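You operate a simulated robot arm through the tools that you are given. There is no shell and no other tool. Be economical: measure what you need, move in short steps, check, and stop when the job is done.

Carry out the task below with a simulated robot arm. There is one attempt and no reset: what you move stays moved.

TASK
Stand the blue block beside the purple tile. It goes on the side that lies toward x +0.7, y -0.7 (a direction in the base frame), with about 3 cm between them.

It is judged by the outcome, as a careful person would: the job done as asked, and still so three seconds after it is handed in. It fails if anything else is knocked over, pushed out of place, dropped, spilled or broken.

THE ROBOT
A 7-joint arm with a two-finger parallel gripper, fixed in place. Base frame: the origin is at the foot of the arm, x ahead of it, y to its left, z up; the work surface is at about z = 0.9. Lengths are in m, angles in degrees, forces in N, time in s.
With the tool pointing down near the work surface it reaches from about 0.24 to 0.68 m from the base axis. Its first joint turns from -66.0 to 66.0 degrees. Payload 2.4 kg.
Tool frame: the origin (TCP) lies between the finger pads and is the grasp point; the fingertips stand 0.03 m ahead of it; z points along the fingers, y is the line along which they close. The gripper opens to 0.094 m. The fingers are 0.028 m wide and 0.01 m thick; the gripper's body (0.05 by 0.096 m) begins 0.055 m behind the TCP.
Orientation is told as [roll, pitch, yaw] about the base's x, y, z axes, in that order, counted from this pose: with the fingers straight down and closing along the base's y, the tool's x points along the base's -x, its y along +y and its z along -z.

THE INTERFACE
- The arm moves only by the tool nudge_tool. Its argument "series" is a list of rows, each a list of 7 numbers: the shift along the tool's x, y, z in units of 150 mm (1.0 is 150 mm), then the turn, a rotation vector about the tool's x, y, z in units of 90 degrees (1.0 is 90 degrees), then the finger opening in m, from 0 to 0.094. In form: [[tx, ty, tz, rx, ry, rz, jaw], ...]. A call has 1 to 12 rows; each row is the pose to reach, as a shift and turn from the pose commanded when the call began, along the tool's axes at that moment. A call with a number of a shift or a turn outside -1 to 1 is refused whole. A row lasts 0.2 s, in which the tool goes at most 0.05 m and 8.6 degrees; a call with a longer step from one row to the next is refused whole, and so is a gripper value outside its range. A pose out of reach is approached as far as the arm can. The call stops where the force on the tool passes 40 N (or 10 N more than at its start, if that is more) or the arm is blocked; 0.2 s more then pass. The fingers move at their own pace (about 0.153 m/s each) and stop on an object; they squeeze with about 41 N. The grip force told is the motor's: it shows also when the fingers shut on nothing. Time passes only in rows, and 0.2 s behind the last, so rows that repeat a pose let the fingers close. It gives the time, the measured TCP pose, the force on the tool (base axes), the opening and the grip force at its end, in the units of the frame above (readings bear some noise).
- Cameras (640 x 400 px; columns grow to the right, rows downward): "scene" is fixed at [0.0522, 0.4841, 1.4479]; the picture's right is [-0.62, -0.78, 0.00], its down [-0.42, 0.33, -0.85] and it looks along [0.66, -0.53, -0.53] (base axes); focal length 339 px, centre (320, 200). "wrist" rides on the gripper at [-0.037, 0, -0.058] in the tool frame; the picture's right is [0.00, -1.00, 0.00], its down [0.97, 0.00, -0.24] and it looks along [0.24, 0.00, 0.97] (tool axes); focal length 218 px, centre (320, 200).
- camera(camera): a new picture of that camera. No time passes.
- measure_at(camera, pixels): for up to 12 pixels [column, row] of the newest picture of that camera ("zoom" is the newest enlarged one), the place [x, y, z] in the base frame of the surface seen there, good to about 0.002 m. No time passes.
- zoom(camera, box): a new picture of the part [left, top, right, bottom] of that camera's present view, enlarged. No time passes.
- job_done(): hands the job in; it is judged then, once.

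Work in short steps. Measure before you move; look again where a grasp or a placing could have gone wrong, and mend it. You have 60 turns and 30 pictures in all, the two below and enlarged ones among them. Open the gripper and draw the arm clear of the work before you hand the job in, unless the task says otherwise; then end with one line.

The tools are called by a JSON object that holds its "name" and its "arguments". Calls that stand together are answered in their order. nudge_tool: Moves the arm, as the interface text tells. Its arguments: {"type":"object","properties":{"series":{"type":"array","items":{"type":"array","items":{"type":"number"}}}},"required":["series"]} The other tools are called the same way: camera (camera) takes a picture; measure_at (camera, pixels) gives the place of the surface under pixels of a picture; zoom (camera, box) takes an enlarged picture of a part of a camera's view; job_done () hands the job in.

At the start:

```text
t: 0.0
position: [0.3003, 0.244, 1.1175]
tcp_rot: [0.0, 0.0, 0.0]
contact_force: [0.5, -0.4, -0.1]
finger_gap: 0.0942
gripper_force: 0.1
```

scene: 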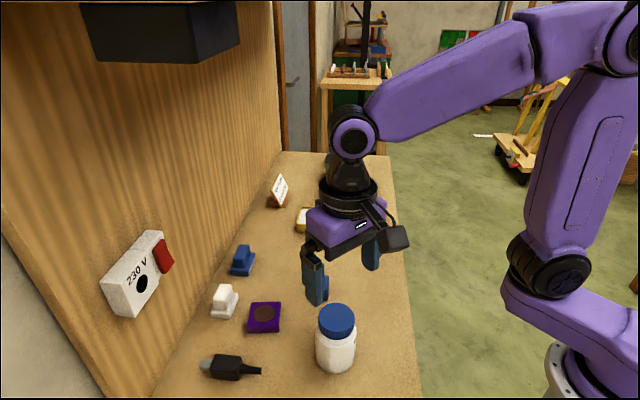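
wrist: 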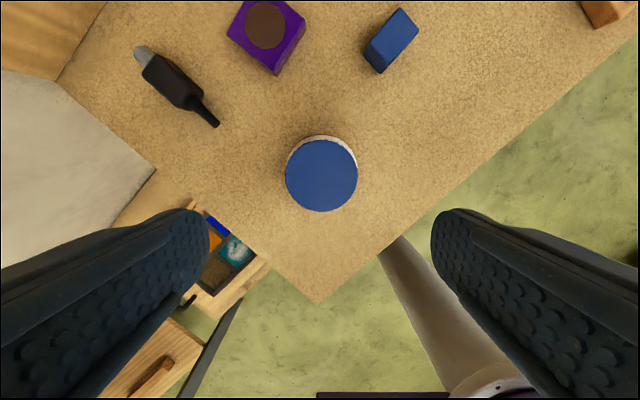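

The wrist view shows the purple tile at about (265,35) and the blue block at (390,40). I'll measure both.

{"name": "measure_at", "arguments": {"camera": "wrist", "pixels": [[265, 25], [240, 2], [228, 36], [275, 73], [304, 20], [400, 10], [418, 30], [384, 68], [366, 52], [392, 38], [380, 72], [330, 40]]}}

{"name": "zoom", "arguments": {"camera": "scene", "box": [190, 160, 410, 390]}}

{"name": "measure_at", "arguments": {"camera": "scene", "pixels": [[265, 315], [253, 303], [281, 303], [278, 331], [246, 331], [326, 286], [242, 262], [222, 300], [305, 220], [336, 325], [279, 190], [283, 325]]}}

```text
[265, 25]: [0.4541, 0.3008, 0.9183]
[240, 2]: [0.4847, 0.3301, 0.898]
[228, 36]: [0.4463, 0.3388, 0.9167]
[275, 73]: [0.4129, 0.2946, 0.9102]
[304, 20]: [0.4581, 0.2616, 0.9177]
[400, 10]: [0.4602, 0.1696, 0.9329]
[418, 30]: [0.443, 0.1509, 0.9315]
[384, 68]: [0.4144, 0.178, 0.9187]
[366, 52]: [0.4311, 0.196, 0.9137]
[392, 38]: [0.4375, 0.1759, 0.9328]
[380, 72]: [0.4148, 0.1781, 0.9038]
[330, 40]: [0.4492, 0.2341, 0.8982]
```

```text
1.74 times, centred on (300, 275) of scene
```

zoom: 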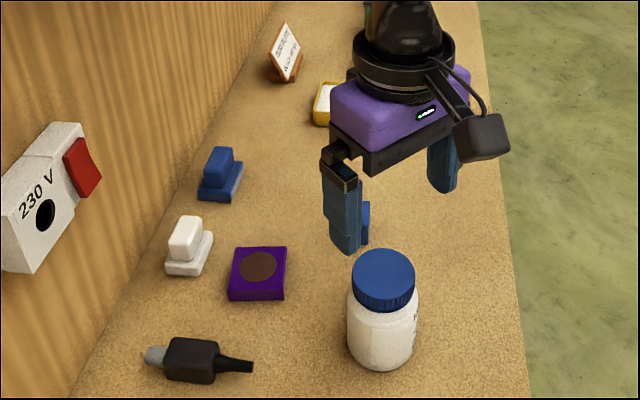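

```text
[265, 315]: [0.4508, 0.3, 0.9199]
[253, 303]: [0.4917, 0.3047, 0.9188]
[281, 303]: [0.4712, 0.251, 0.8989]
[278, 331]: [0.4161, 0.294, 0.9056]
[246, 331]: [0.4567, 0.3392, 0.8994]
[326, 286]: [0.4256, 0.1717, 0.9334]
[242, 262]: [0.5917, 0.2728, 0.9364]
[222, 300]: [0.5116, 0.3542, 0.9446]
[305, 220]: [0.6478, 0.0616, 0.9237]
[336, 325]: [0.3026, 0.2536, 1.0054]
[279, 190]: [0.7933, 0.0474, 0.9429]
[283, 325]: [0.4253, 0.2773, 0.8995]
```

The block candidate is the plain blue cuboid at about (0.437,0.173). I'll move above the area at constant height for a better look.

{"name": "nudge_tool", "arguments": {"series": [[-0.27, -0.07, 0, 0, 0, 0, 0.094], [-0.54, -0.14, 0, 0, 0, 0, 0.094], [-0.8, -0.2, 0, 0, 0, 0, 0.094], [-0.8, -0.2, 0, 0, 0, 0, 0.094]]}}

{"name": "camera", "arguments": {"camera": "wrist"}}

{"name": "camera", "arguments": {"camera": "scene"}}

```text
t: 1.0
position: [0.4221, 0.2139, 1.1182]
tcp_rot: [0.0, -0.1, -0.1]
contact_force: [0.0, -1.1, 0.5]
finger_gap: 0.0941
gripper_force: 0.1
```

```text
26 pictures are left
```

wrist: 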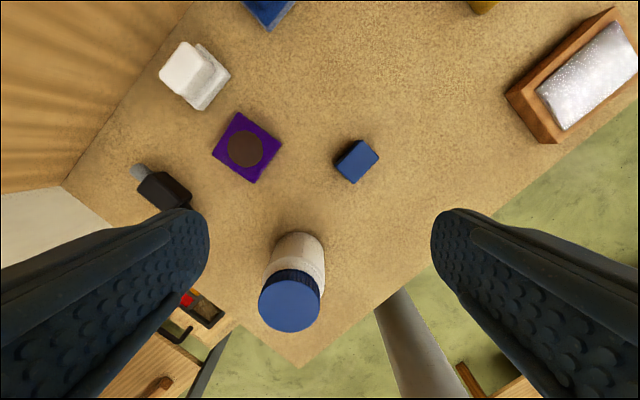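

```text
25 pictures are left
```

scene: 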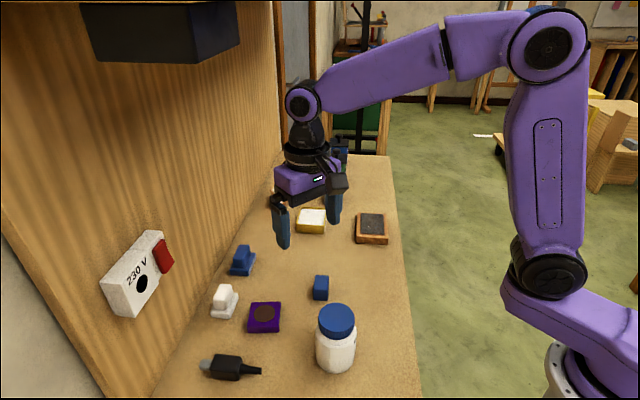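

{"name": "zoom", "arguments": {"camera": "wrist", "box": [200, 100, 400, 225]}}

{"name": "zoom", "arguments": {"camera": "scene", "box": [200, 240, 360, 340]}}

```text
3.20 times, centred on (300, 162) of wrist
```

zoom: 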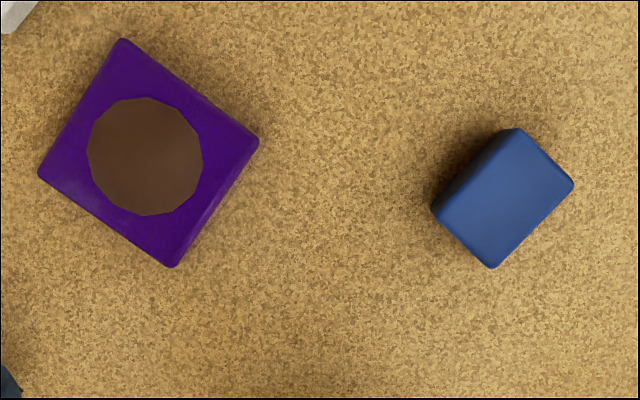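

```text
4.00 times, centred on (280, 290) of scene
```

zoom: 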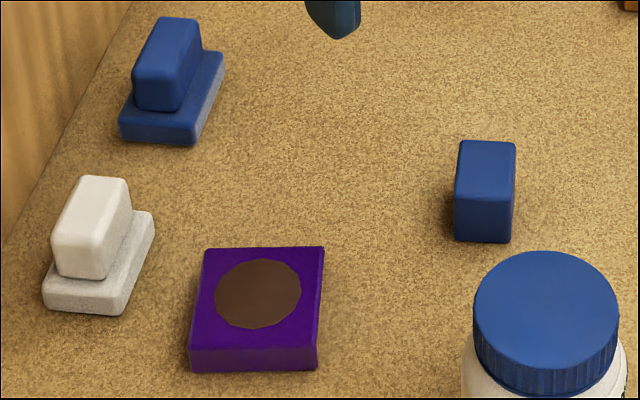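

I'll measure the tile corners, block corners and faces in the wrist view.

{"name": "measure_at", "arguments": {"camera": "wrist", "pixels": [[239, 113], [279, 144], [253, 182], [213, 154], [245, 148], [361, 141], [378, 157], [353.5, 182], [337, 166], [358, 163], [268, 165], [310, 155]]}}

{"name": "measure_at", "arguments": {"camera": "zoom", "pixels": [[462, 145], [514, 145], [514, 184], [458, 182], [458, 236], [509, 238], [206, 252], [322, 250], [316, 344], [192, 346], [316, 366], [485, 240]]}}

```text
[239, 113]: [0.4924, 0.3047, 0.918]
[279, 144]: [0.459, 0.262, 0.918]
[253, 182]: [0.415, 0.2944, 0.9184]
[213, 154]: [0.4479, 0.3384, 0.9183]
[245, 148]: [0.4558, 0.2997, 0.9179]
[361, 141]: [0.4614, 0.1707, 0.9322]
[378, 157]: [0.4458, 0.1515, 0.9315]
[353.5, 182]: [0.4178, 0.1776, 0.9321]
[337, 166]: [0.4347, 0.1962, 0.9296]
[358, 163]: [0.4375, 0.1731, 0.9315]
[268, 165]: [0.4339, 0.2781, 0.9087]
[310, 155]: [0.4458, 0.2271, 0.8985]
```

```text
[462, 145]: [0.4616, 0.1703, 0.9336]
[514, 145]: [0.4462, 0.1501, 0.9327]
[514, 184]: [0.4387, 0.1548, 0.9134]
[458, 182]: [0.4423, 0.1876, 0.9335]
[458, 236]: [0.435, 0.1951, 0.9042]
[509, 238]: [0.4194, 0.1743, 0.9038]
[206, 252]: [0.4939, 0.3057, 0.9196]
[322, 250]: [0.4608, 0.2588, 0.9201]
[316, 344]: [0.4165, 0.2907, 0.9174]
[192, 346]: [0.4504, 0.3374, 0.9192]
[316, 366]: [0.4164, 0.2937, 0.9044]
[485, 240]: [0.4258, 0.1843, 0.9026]
```

The block is about 0.040 × 0.026 × 0.034 m, centred at (0.440,0.174), with its long axis at about -42°. The tile is centred at (0.4535,0.300), and its facing side has its normal at about -38°. I'll turn the gripper -42° and come to hover over the block.

{"name": "nudge_tool", "arguments": {"series": [[-0.024, -0.053, 0.1, 0, 0, 0.0934, 0.07], [-0.048, -0.106, 0.25, 0, 0, 0.1868, 0.07], [-0.072, -0.16, 0.4, 0, 0, 0.28, 0.07], [-0.096, -0.213, 0.55, 0, 0, 0.3736, 0.07], [-0.12, -0.266, 0.7, 0, 0, 0.467, 0.07], [-0.12, -0.266, 0.7, 0, 0, 0.467, 0.07]]}}

{"name": "camera", "arguments": {"camera": "wrist"}}

```text
t: 2.4
position: [0.438, 0.1728, 1.013]
tcp_rot: [0.0, 0.0, -42.1]
contact_force: [-1.0, 0.2, 0.4]
finger_gap: 0.0699
gripper_force: 0.0
```

```text
22 pictures are left
```

wrist: 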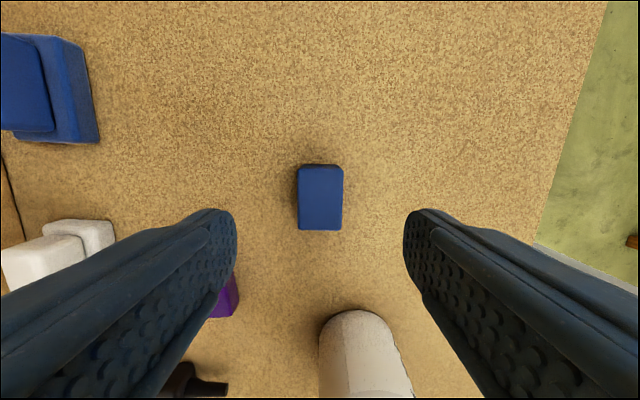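

The block is square to the gripper and centred at (320,197). I'll measure its top corners for the final centring.

{"name": "measure_at", "arguments": {"camera": "wrist", "pixels": [[301, 170], [341, 170], [340, 228], [302, 228], [320, 197]]}}

```text
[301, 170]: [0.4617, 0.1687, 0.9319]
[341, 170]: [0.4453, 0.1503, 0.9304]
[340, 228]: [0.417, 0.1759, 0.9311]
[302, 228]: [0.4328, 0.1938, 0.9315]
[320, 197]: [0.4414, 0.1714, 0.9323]
```

The TCP is within 2 mm of the block's centre, so I'll descend 79 mm and close.

{"name": "nudge_tool", "arguments": {"series": [[-0.01, 0, 0.15, 0, 0, 0, 0.06], [-0.01, 0, 0.3, 0, 0, 0, 0.06], [-0.01, 0, 0.43, 0, 0, 0, 0.06], [-0.01, 0, 0.52, 0, 0, 0, 0.06], [-0.01, 0, 0.52, 0, 0, 0, 0.06], [-0.01, 0, 0.52, 0, 0, 0, 0.0], [-0.01, 0, 0.52, 0, 0, 0, 0.0], [-0.01, 0, 0.52, 0, 0, 0, 0.0]]}}

```text
t: 4.2
position: [0.4404, 0.1729, 0.9364]
tcp_rot: [0.1, 0.0, -41.9]
contact_force: [-0.1, -0.3, 0.1]
finger_gap: 0.0332
gripper_force: 40.9
```

The gripper holds the block (gap 33 mm, 41 N). I'll lift 50 mm, carry it to about (0.5106,0.243) with a 4.5° turn to line up with the tile side, and stay high to check.

{"name": "nudge_tool", "arguments": {"series": [[0, 0, -0.15, 0, 0, 0, 0], [0, 0, -0.33, 0, 0, 0, 0], [-0.008, 0.16, -0.33, 0, 0, -0.012, 0], [-0.017, 0.33, -0.33, 0, 0, -0.025, 0], [-0.026, 0.5, -0.33, 0, 0, -0.037, 0], [-0.035, 0.659, -0.33, 0, 0, -0.049, 0], [-0.035, 0.659, -0.33, 0, 0, -0.049, 0]]}}

{"name": "zoom", "arguments": {"camera": "scene", "box": [200, 200, 360, 340]}}

{"name": "camera", "arguments": {"camera": "wrist"}}

```text
t: 5.8
position: [0.5103, 0.2428, 0.985]
tcp_rot: [0.0, 0.0, -37.6]
contact_force: [-0.2, 0.2, -0.5]
finger_gap: 0.0334
gripper_force: 41.2
```

```text
2.86 times, centred on (280, 270) of scene
```

zoom: 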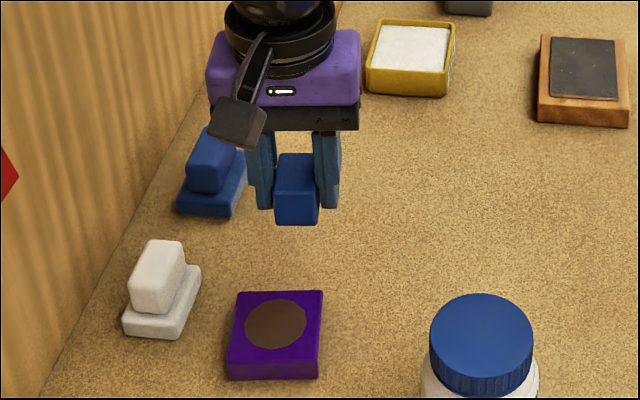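

```text
20 pictures are left
```

wrist: 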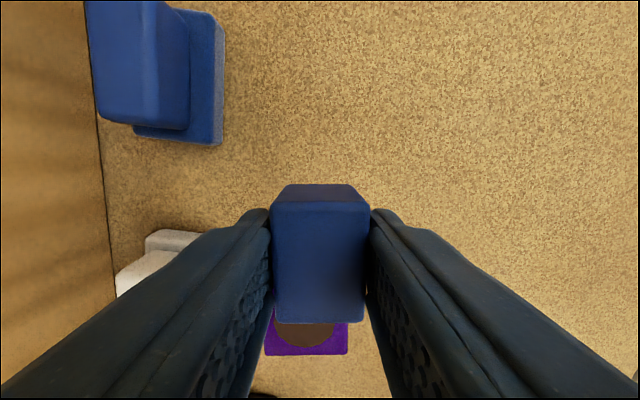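

The block hangs level and aligned with the tile. I'll check the clearance to the other blue object, its nearest corner at (222,140), and the block's extent over the tile.

{"name": "measure_at", "arguments": {"camera": "wrist", "pixels": [[219, 138], [222, 60], [276, 210], [364, 210], [362, 318], [278, 318], [320, 262], [200, 235]]}}

{"name": "measure_at", "arguments": {"camera": "zoom", "pixels": [[238, 292], [321, 292], [317, 222], [277, 222], [280, 190], [315, 190]]}}

```text
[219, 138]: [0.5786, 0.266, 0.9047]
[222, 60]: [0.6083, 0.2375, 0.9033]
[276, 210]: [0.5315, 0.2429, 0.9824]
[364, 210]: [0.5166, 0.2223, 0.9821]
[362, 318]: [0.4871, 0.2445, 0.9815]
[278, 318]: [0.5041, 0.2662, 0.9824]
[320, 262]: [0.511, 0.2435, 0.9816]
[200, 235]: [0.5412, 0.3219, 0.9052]
```

```text
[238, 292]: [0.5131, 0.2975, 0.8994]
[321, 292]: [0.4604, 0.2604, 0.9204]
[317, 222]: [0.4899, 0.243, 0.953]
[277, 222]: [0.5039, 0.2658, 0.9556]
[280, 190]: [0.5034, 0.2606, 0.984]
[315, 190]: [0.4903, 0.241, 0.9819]
```

The predicted gap is about 3.1 cm, and the nearest other corner is over 3 cm from the fingers. I'll lower 48.5 mm, release gently and hold.

{"name": "nudge_tool", "arguments": {"series": [[0, 0, 0.12, 0, 0, 0, 0], [0, 0, 0.22, 0, 0, 0, 0], [0, 0, 0.29, 0, 0, 0, 0], [0, 0, 0.322, 0, 0, 0, 0], [0, 0, 0.322, 0, 0, 0, 0], [0, 0, 0.322, 0, 0, 0, 0]]}}

{"name": "zoom", "arguments": {"camera": "scene", "box": [200, 220, 340, 340]}}

```text
t: 7.2
position: [0.5098, 0.2429, 0.9351]
tcp_rot: [0.1, 0.1, -37.7]
contact_force: [0.5, -0.8, -0.2]
finger_gap: 0.0334
gripper_force: 40.8
```

```text
3.33 times, centred on (270, 280) of scene
```

zoom: 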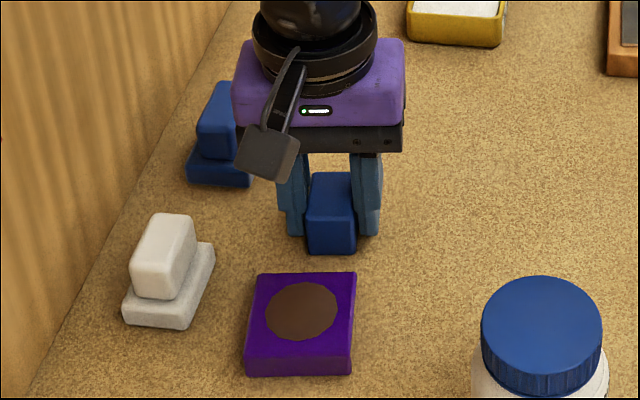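

The block is at table height beside the tile. I'll open to 60 mm, then rise straight up.

{"name": "nudge_tool", "arguments": {"series": [[0, 0, 0, 0, 0, 0, 0.06], [0, 0, 0, 0, 0, 0, 0.06], [0, 0, -0.1, 0, 0, 0, 0.06], [0, 0, -0.3, 0, 0, 0, 0.06], [0, 0, -0.6, 0, 0, 0, 0.06], [0, 0, -0.9, 0, 0, 0, 0.06], [0, 0, -0.9, 0, 0, 0, 0.06]]}}

{"name": "zoom", "arguments": {"camera": "scene", "box": [200, 220, 340, 340]}}

{"name": "camera", "arguments": {"camera": "wrist"}}

```text
t: 8.8
position: [0.5098, 0.2435, 1.0727]
tcp_rot: [0.0, -0.1, -37.6]
contact_force: [-0.1, 0.0, 0.1]
finger_gap: 0.0601
gripper_force: 0.1
```

```text
3.33 times, centred on (270, 280) of scene
```

zoom: 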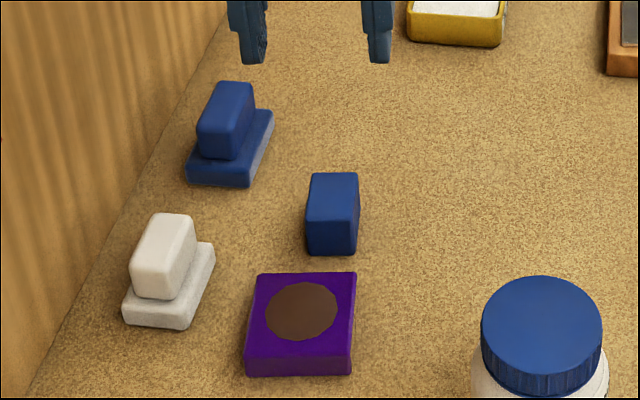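

```text
17 pictures are left
```

wrist: 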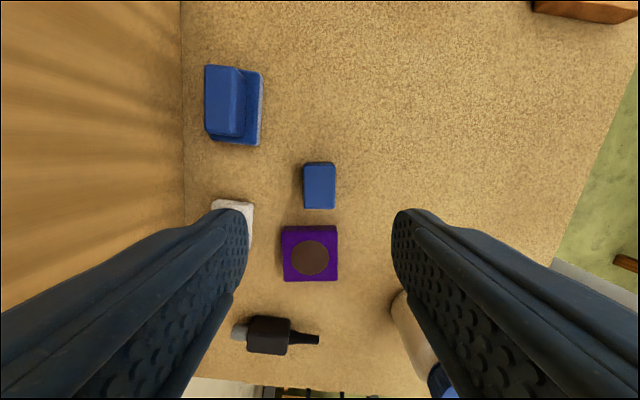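

The block is standing and released. I'll verify the gap at block edge (320,208) and tile edge (310,228).

{"name": "measure_at", "arguments": {"camera": "zoom", "pixels": [[309, 250], [353, 252], [312, 222], [354, 222], [330, 252], [259, 274], [355, 273], [310, 273]]}}

{"name": "measure_at", "arguments": {"camera": "wrist", "pixels": [[306, 207], [334, 207], [283, 228], [336, 228], [306, 164], [333, 164], [284, 280], [337, 280]]}}

```text
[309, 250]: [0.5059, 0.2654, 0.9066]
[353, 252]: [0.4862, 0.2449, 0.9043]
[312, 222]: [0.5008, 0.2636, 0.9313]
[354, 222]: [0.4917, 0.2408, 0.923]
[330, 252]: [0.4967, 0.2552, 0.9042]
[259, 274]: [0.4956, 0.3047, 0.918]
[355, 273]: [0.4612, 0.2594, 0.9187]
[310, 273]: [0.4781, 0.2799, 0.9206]
```

```text
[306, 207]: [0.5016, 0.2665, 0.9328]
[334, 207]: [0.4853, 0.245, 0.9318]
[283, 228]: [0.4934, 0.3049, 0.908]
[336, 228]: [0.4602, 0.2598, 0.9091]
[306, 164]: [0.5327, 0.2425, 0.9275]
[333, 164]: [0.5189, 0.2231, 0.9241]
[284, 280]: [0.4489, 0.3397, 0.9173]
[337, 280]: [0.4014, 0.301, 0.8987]
```

The measured gap is about 3.0 cm, squarely on the requested side, and the other objects haven't moved. I'll draw the arm higher before handing in.

{"name": "nudge_tool", "arguments": {"series": [[0, 0, -0.2, 0, 0, 0, 0.09], [0, 0, -0.4, 0, 0, 0, 0.09], [0, 0, -0.5, 0, 0, 0, 0.09], [0, 0, -0.5, 0, 0, 0, 0.09]]}}

{"name": "camera", "arguments": {"camera": "scene"}}

```text
t: 9.8
position: [0.5086, 0.2455, 1.1456]
tcp_rot: [-0.1, 0.0, -37.5]
contact_force: [-0.9, -0.6, 0.0]
finger_gap: 0.09
gripper_force: 0.0
```

```text
16 pictures are left
```

scene: 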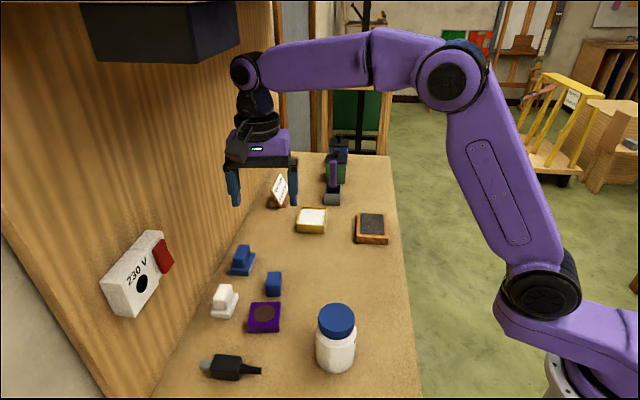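

The block stands at (273,283) beside the tile, and the arm is clear, so I'm handing the job in.

{"name": "job_done", "arguments": {}}

```text
The job is handed in.
```

The blue block now stands beside the purple tile, on the side toward x +0.7, y -0.7, with a measured gap of about 3 cm; nothing else was moved.
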